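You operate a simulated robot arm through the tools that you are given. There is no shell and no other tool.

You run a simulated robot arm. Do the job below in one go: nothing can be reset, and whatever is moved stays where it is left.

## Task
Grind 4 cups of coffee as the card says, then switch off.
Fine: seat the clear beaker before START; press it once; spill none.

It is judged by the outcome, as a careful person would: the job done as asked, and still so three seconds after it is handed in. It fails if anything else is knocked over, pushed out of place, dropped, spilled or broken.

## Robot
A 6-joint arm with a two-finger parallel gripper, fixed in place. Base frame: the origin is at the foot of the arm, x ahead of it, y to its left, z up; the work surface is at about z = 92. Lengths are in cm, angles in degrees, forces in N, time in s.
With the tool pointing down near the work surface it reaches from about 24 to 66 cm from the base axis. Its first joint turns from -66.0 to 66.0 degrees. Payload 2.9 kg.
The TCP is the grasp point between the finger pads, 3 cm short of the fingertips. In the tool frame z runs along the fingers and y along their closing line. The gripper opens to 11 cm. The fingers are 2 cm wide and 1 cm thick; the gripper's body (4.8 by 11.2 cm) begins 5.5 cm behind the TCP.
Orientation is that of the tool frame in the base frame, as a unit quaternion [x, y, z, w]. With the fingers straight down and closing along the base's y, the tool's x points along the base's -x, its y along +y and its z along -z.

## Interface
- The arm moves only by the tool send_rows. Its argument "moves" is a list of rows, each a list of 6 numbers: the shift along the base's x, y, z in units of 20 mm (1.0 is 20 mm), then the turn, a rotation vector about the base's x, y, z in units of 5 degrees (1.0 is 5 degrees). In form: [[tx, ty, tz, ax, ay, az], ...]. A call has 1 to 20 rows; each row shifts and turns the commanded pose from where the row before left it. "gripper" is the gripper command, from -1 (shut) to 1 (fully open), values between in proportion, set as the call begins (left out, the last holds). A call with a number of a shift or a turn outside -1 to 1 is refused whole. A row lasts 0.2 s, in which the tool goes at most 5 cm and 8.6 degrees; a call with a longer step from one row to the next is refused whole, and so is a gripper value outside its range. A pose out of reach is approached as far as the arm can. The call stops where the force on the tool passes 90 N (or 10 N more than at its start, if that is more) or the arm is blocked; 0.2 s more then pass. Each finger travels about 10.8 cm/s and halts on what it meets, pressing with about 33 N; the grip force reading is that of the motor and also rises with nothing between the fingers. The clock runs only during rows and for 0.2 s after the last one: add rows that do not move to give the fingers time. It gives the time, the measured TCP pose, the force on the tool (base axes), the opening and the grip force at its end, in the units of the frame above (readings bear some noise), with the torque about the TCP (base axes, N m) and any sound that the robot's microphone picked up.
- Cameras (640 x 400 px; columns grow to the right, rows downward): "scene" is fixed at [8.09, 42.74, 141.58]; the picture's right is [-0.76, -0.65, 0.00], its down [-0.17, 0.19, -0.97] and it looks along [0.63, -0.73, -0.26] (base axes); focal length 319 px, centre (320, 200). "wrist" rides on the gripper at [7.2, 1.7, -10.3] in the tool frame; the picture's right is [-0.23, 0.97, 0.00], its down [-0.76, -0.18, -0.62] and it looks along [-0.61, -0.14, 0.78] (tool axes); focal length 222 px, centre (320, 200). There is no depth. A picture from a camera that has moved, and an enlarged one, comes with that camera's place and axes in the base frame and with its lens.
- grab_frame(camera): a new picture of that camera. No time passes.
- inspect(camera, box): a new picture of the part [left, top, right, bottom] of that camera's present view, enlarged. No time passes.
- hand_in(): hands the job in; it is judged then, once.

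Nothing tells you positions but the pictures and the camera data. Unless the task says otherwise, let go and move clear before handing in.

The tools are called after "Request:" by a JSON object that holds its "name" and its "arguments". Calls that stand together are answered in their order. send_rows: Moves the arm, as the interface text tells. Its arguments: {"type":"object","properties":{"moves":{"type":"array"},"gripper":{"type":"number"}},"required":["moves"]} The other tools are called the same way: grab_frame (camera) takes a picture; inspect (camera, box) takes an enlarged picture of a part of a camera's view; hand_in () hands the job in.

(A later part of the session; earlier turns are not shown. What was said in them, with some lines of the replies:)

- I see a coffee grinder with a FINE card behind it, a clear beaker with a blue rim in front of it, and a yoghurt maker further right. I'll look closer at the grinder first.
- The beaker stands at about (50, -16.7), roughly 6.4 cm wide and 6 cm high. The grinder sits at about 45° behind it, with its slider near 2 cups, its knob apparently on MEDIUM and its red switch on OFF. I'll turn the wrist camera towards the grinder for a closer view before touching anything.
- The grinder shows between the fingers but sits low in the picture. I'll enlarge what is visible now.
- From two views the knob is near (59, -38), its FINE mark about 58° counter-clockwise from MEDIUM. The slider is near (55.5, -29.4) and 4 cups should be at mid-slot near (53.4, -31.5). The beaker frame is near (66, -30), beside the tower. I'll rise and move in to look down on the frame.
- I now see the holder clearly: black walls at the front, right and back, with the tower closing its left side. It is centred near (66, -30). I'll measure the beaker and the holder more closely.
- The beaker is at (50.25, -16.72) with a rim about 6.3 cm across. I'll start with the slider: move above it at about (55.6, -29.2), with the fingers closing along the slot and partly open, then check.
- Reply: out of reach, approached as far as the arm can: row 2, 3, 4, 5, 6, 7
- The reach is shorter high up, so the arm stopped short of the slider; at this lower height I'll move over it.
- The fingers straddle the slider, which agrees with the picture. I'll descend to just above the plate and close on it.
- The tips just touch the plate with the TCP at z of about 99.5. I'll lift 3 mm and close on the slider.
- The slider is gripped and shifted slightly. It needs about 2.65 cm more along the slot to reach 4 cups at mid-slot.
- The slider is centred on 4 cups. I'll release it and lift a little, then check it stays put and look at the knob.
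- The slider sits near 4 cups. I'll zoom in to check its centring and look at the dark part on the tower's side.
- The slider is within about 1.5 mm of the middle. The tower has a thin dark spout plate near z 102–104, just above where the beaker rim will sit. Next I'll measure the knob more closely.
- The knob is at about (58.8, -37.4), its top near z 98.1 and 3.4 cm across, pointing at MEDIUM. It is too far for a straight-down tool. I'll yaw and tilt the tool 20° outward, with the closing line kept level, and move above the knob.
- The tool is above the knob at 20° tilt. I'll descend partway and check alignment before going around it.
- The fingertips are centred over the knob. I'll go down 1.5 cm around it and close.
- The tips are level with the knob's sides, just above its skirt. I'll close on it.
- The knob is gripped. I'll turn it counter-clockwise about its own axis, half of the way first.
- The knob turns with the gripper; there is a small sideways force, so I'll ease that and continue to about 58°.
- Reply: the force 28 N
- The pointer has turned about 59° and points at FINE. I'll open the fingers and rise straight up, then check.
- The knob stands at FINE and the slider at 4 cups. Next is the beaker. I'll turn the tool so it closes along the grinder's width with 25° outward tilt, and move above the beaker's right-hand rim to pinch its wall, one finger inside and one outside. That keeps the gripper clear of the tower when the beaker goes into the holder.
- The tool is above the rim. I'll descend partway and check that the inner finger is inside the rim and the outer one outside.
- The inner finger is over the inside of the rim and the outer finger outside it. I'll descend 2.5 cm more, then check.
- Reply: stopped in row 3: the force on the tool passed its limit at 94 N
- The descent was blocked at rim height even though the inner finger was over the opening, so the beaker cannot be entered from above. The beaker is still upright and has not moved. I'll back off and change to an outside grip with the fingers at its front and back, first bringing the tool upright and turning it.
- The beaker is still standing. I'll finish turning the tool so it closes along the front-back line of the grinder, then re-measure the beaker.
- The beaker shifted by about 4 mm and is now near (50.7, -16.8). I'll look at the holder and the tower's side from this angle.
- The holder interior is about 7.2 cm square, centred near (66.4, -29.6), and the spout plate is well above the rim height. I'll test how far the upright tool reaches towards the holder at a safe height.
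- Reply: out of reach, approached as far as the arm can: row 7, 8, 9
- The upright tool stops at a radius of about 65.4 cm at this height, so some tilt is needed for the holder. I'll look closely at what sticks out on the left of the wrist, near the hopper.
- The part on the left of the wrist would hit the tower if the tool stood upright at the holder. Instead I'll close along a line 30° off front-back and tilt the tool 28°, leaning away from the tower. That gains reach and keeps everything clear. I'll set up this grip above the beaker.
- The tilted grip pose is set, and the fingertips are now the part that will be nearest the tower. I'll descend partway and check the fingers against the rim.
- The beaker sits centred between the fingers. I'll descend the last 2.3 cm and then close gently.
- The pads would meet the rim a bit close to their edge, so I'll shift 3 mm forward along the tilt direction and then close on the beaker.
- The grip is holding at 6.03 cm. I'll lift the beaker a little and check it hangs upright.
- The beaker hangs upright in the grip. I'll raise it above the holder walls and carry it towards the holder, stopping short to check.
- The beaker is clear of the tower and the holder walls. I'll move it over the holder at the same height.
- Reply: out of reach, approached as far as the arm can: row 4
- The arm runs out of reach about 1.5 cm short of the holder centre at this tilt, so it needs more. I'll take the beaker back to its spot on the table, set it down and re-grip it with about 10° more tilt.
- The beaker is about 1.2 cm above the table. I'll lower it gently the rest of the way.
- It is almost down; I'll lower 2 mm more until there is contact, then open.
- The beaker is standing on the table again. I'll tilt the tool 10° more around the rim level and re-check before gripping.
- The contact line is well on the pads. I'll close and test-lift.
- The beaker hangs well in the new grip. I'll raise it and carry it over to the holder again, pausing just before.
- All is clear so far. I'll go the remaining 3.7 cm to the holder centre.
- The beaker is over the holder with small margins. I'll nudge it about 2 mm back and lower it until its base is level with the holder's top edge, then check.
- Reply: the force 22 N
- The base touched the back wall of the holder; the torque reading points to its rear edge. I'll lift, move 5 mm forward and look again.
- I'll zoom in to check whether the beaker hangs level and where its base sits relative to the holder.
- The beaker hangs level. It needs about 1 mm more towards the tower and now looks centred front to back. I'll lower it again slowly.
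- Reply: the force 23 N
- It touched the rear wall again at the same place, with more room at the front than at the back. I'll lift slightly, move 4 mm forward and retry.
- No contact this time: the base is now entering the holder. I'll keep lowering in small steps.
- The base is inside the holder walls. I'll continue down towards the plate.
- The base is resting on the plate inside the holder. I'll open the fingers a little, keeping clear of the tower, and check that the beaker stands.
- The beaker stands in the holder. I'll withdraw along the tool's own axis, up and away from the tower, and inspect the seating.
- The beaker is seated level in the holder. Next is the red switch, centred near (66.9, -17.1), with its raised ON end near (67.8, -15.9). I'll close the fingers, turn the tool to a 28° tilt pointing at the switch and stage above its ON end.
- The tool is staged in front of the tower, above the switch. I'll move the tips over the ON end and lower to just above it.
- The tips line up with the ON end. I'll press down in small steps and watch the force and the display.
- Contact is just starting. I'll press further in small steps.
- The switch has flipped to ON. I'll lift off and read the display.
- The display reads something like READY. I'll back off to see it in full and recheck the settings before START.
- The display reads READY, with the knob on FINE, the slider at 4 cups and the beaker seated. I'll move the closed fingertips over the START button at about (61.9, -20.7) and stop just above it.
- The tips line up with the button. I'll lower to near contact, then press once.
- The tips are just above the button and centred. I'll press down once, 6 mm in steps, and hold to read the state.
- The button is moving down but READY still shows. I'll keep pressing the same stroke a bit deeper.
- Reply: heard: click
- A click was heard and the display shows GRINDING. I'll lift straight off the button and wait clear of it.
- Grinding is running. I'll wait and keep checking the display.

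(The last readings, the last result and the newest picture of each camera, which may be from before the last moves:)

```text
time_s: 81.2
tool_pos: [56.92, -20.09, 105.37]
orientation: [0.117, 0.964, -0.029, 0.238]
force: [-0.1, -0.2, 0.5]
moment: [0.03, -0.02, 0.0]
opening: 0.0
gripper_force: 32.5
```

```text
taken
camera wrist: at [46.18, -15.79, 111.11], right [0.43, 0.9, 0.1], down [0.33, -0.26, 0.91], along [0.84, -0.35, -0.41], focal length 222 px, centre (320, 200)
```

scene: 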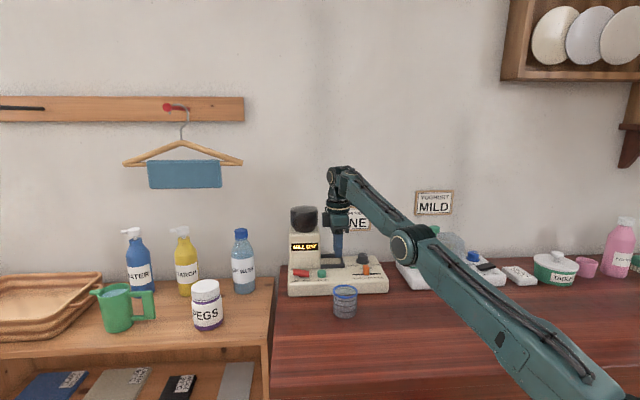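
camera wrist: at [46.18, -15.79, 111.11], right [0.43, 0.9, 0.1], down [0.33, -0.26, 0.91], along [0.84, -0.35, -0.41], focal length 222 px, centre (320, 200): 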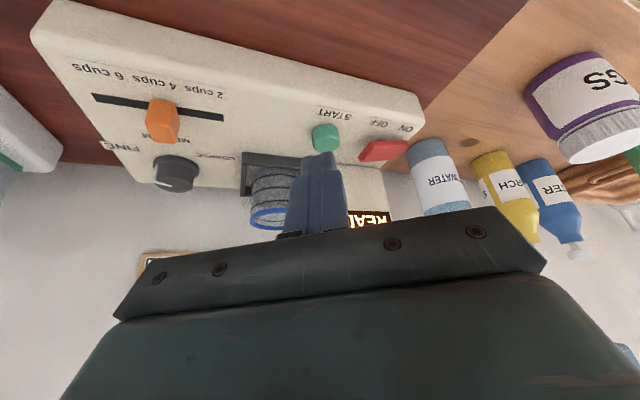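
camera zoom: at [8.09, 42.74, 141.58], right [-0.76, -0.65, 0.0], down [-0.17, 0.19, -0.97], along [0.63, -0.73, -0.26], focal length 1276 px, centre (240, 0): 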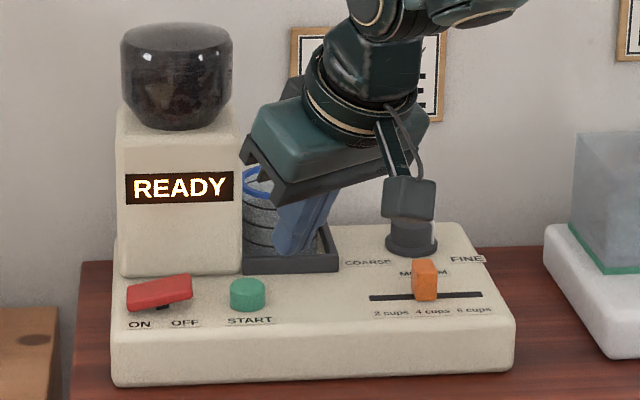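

The display is back to READY after the grind. I'll check the beaker's contents and whether the holder area is clean.

Request:
{"name": "inspect", "arguments": {"camera": "wrist", "box": [220, 130, 320, 240]}}

Request:
{"name": "inspect", "arguments": {"camera": "scene", "box": [325, 225, 375, 275]}}

```text
3.64 times, centred on (270, 185) of wrist
camera zoom: at [46.18, -15.79, 111.11], right [0.43, 0.9, 0.1], down [0.33, -0.26, 0.91], along [0.84, -0.35, -0.41], focal length 808 px, centre (502, 254)
```

zoom: 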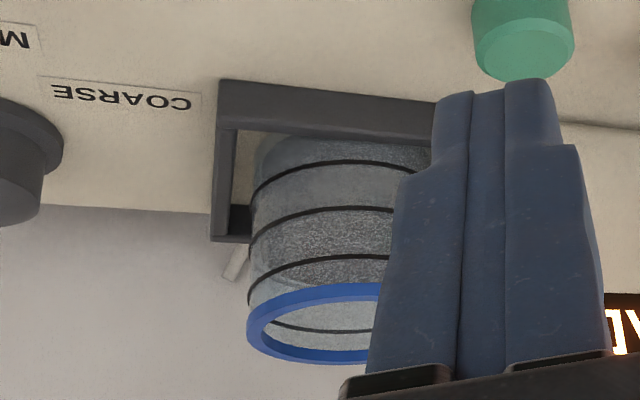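

```text
8.00 times, centred on (350, 250) of scene
camera zoom: at [8.09, 42.74, 141.58], right [-0.76, -0.65, 0.0], down [-0.17, 0.19, -0.97], along [0.63, -0.73, -0.26], focal length 2552 px, centre (80, -200)
```

zoom: 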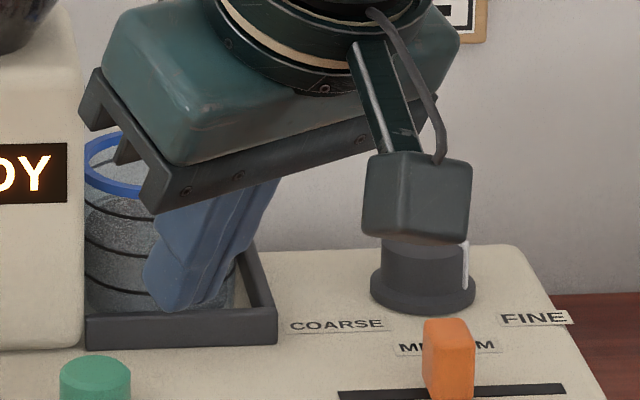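

The beaker holds grounds and nothing is spilled. Now I'll press the raised OFF end of the switch, near (66, -18), staging just above it first.

Request:
{"name": "send_rows", "arguments": {"moves": [[0.79, 0.25, 0.1, 0, 0, 0], [0.79, 0.25, 0, 0, 0, 0], [0.79, 0.25, 0, 0, 0, 0], [0.79, 0.25, 0, 0, 0, 0], [0.79, 0.25, 0, 0, 0, 0], [0, 0, -0.7, 0, 0, 0], [0, 0, -0.7, 0, 0, 0]]}}

Request:
{"name": "inspect", "arguments": {"camera": "scene", "box": [285, 230, 345, 290]}}

Request:
{"name": "inspect", "arguments": {"camera": "wrist", "box": [220, 60, 420, 220]}}

```text
time_s: 82.8
tool_pos: [64.79, -17.49, 102.74]
orientation: [0.117, 0.964, -0.03, 0.238]
force: [0.3, -0.6, -0.5]
moment: [-0.01, 0.01, 0.0]
opening: 0.02
gripper_force: 32.5
```

```text
6.67 times, centred on (315, 260) of scene
camera zoom: at [8.09, 42.74, 141.58], right [-0.76, -0.65, 0.0], down [-0.17, 0.19, -0.97], along [0.63, -0.73, -0.26], focal length 2127 px, centre (353, -200)
```

zoom: 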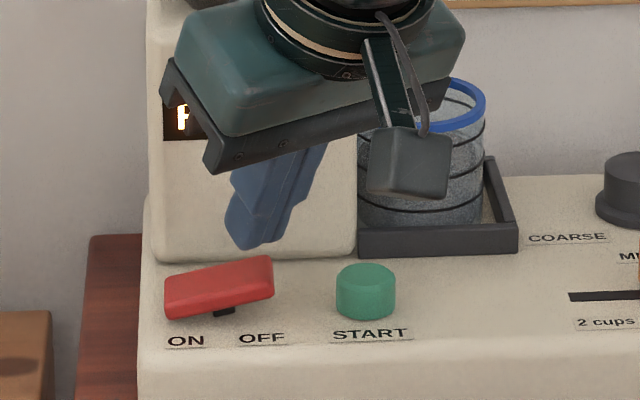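

```text
2.50 times, centred on (320, 140) of wrist
camera zoom: at [54.1, -13.2, 108.46], right [0.43, 0.9, 0.1], down [0.33, -0.26, 0.91], along [0.84, -0.35, -0.41], focal length 555 px, centre (320, 350)
```

zoom: 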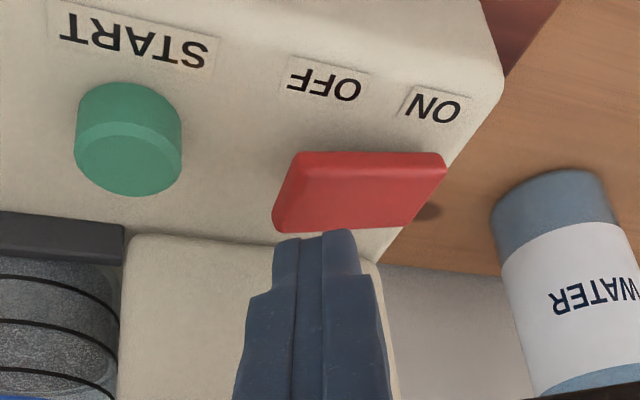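

The tips are over the OFF half. I'll press down in small steps.

Request:
{"name": "send_rows", "arguments": {"moves": [[-0.04, -0.08, -0.3, 0, 0, 0], [0, 0, -0.2, 0, 0, 0], [0, 0, -0.1, 0, 0, 0], [0, 0, -0.1, 0, 0, 0], [0, 0, -0.1, 0, 0, 0]]}}

Request:
{"name": "inspect", "arguments": {"camera": "scene", "box": [285, 230, 345, 290]}}

Request:
{"name": "inspect", "arguments": {"camera": "wrist", "box": [220, 60, 420, 220]}}

```text
time_s: 84.0
tool_pos: [64.63, -17.7, 101.11]
orientation: [0.117, 0.964, -0.03, 0.238]
force: [-0.6, -1.1, -0.1]
moment: [0.03, -0.04, 0.02]
opening: 0.01
gripper_force: 33.4
```

```text
6.67 times, centred on (315, 260) of scene
camera zoom: at [8.09, 42.74, 141.58], right [-0.76, -0.65, 0.0], down [-0.17, 0.19, -0.97], along [0.63, -0.73, -0.26], focal length 2127 px, centre (353, -200)
```

zoom: 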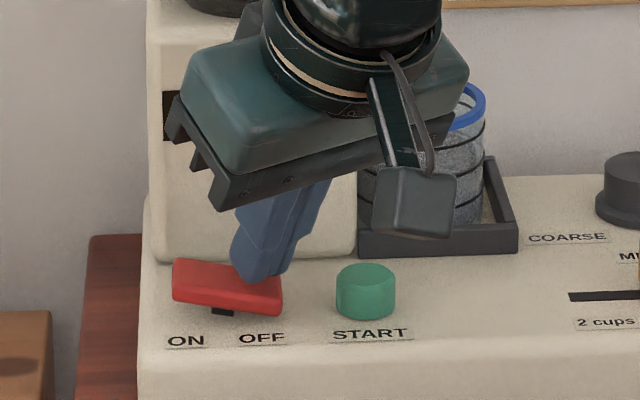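

```text
2.50 times, centred on (320, 140) of wrist
camera zoom: at [54.02, -13.41, 106.85], right [0.43, 0.9, 0.1], down [0.33, -0.26, 0.91], along [0.84, -0.35, -0.41], focal length 555 px, centre (320, 350)
```

zoom: 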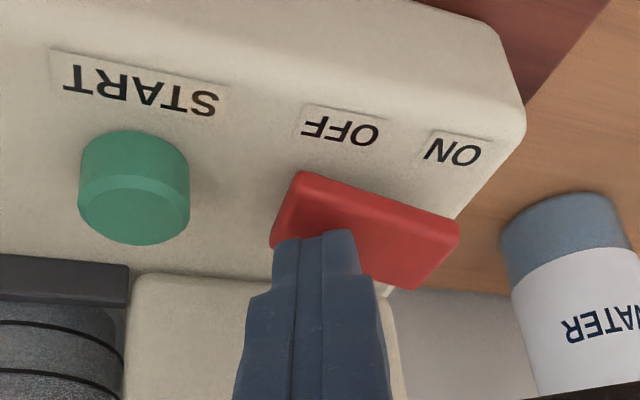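

The switch flipped back to OFF. I'll lift off and move well clear, then check the display and the whole scene.

Request:
{"name": "send_rows", "arguments": {"moves": [[0, 0, 0.5, 0, 0, 0], [0, 0, 0.8, 0, 0, 0], [-0.6, 0.2, 0.8, 0, 0, 0], [-0.95, 0.2, 0.7, 0, 0, 0], [-0.95, 0.3, 0.7, 0, 0, 0], [-0.95, 0.3, 0.7, 0, 0, 0], [-0.95, 0.3, 0.7, 0, 0, 0], [-0.95, 0.3, 0.5, 0, 0, 0], [-0.95, 0.3, 0.5, 0, 0, 0], [-0.95, 0.3, 0.5, 0, 0, 0], [-0.95, 0.3, 0.5, 0, 0, 0]]}}

Request:
{"name": "grab_frame", "arguments": {"camera": "scene"}}

Request:
{"name": "inspect", "arguments": {"camera": "scene", "box": [280, 200, 400, 300]}}

Request:
{"name": "inspect", "arguments": {"camera": "scene", "box": [325, 230, 365, 268]}}

Request:
{"name": "grab_frame", "arguments": {"camera": "wrist"}}

```text
time_s: 86.4
tool_pos: [48.26, -12.83, 114.85]
orientation: [0.116, 0.964, -0.03, 0.238]
force: [1.0, 0.3, 0.5]
moment: [0.03, 0.03, -0.02]
opening: 0.0
gripper_force: 33.3
```

```text
taken
```

scene: 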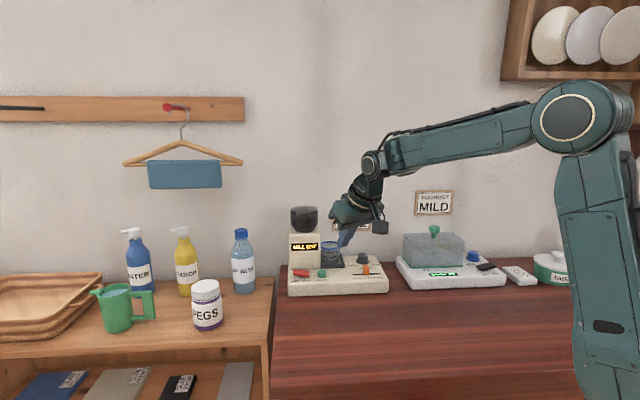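

```text
4.00 times, centred on (340, 250) of scene
camera zoom: at [8.09, 42.74, 141.58], right [-0.76, -0.65, 0.0], down [-0.17, 0.19, -0.97], along [0.63, -0.73, -0.26], focal length 1276 px, centre (240, 0)
```

zoom: 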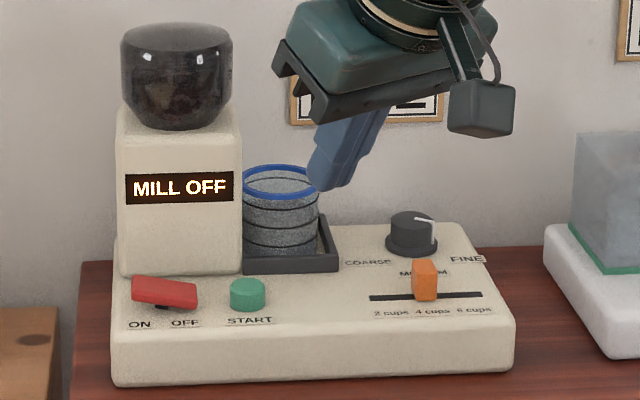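

```text
10.53 times, centred on (345, 249) of scene
camera zoom: at [8.09, 42.74, 141.58], right [-0.76, -0.65, 0.0], down [-0.17, 0.19, -0.97], along [0.63, -0.73, -0.26], focal length 3358 px, centre (57, -316)
```

zoom: 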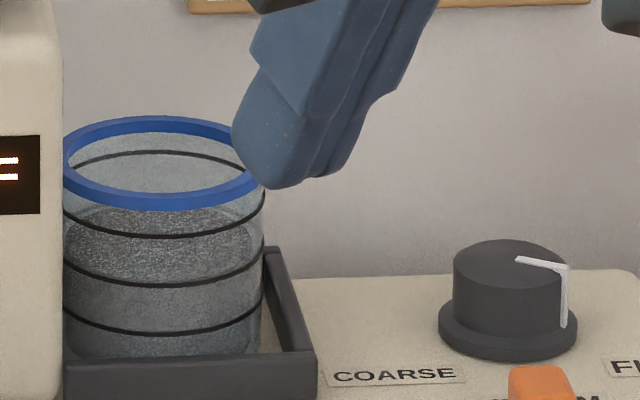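

```text
taken
camera wrist: at [37.65, -8.46, 120.62], right [0.43, 0.9, 0.1], down [0.33, -0.26, 0.91], along [0.84, -0.35, -0.41], focal length 222 px, centre (320, 200)
```

wrist: 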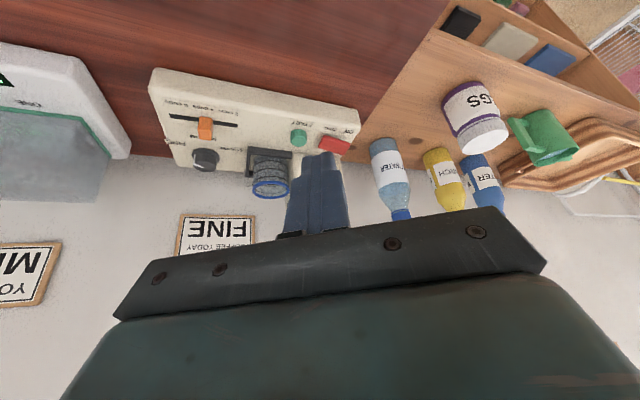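

The display reads MILL OFF and the beaker is upright in the holder with grounds to about its middle mark. The knob is on FINE, the slider at 4 cups, nothing is spilled or out of place, and the arm is clear. I'm handing the job in.

Request:
{"name": "hand_in", "arguments": {}}

```text
The job is handed in.
```

I ground 4 cups at FINE into the clear beaker and then switched the mill off. The display reads MILL OFF, and I've handed the job in.

- **Settings:** the knob points at FINE, as the card says. The slider sits on 4 cups, about 1 mm short of the exact middle of its slot.
- **Beaker:** I seated it in the holder before START. It stands upright there with grounds to about its middle mark.
- **START:** I pressed it once. It clicked, the display showed GRINDING, and it went back to READY when the grind finished.
- **Spills:** I saw none, and nothing was knocked over or left out of place.

While I was working out how to grip the beaker, a finger pressed on its rim at about 94 N and slid it roughly 4 mm on the table. The beaker stayed upright and shows no damage. Its base also touched the holder's rear wall twice before it went in.
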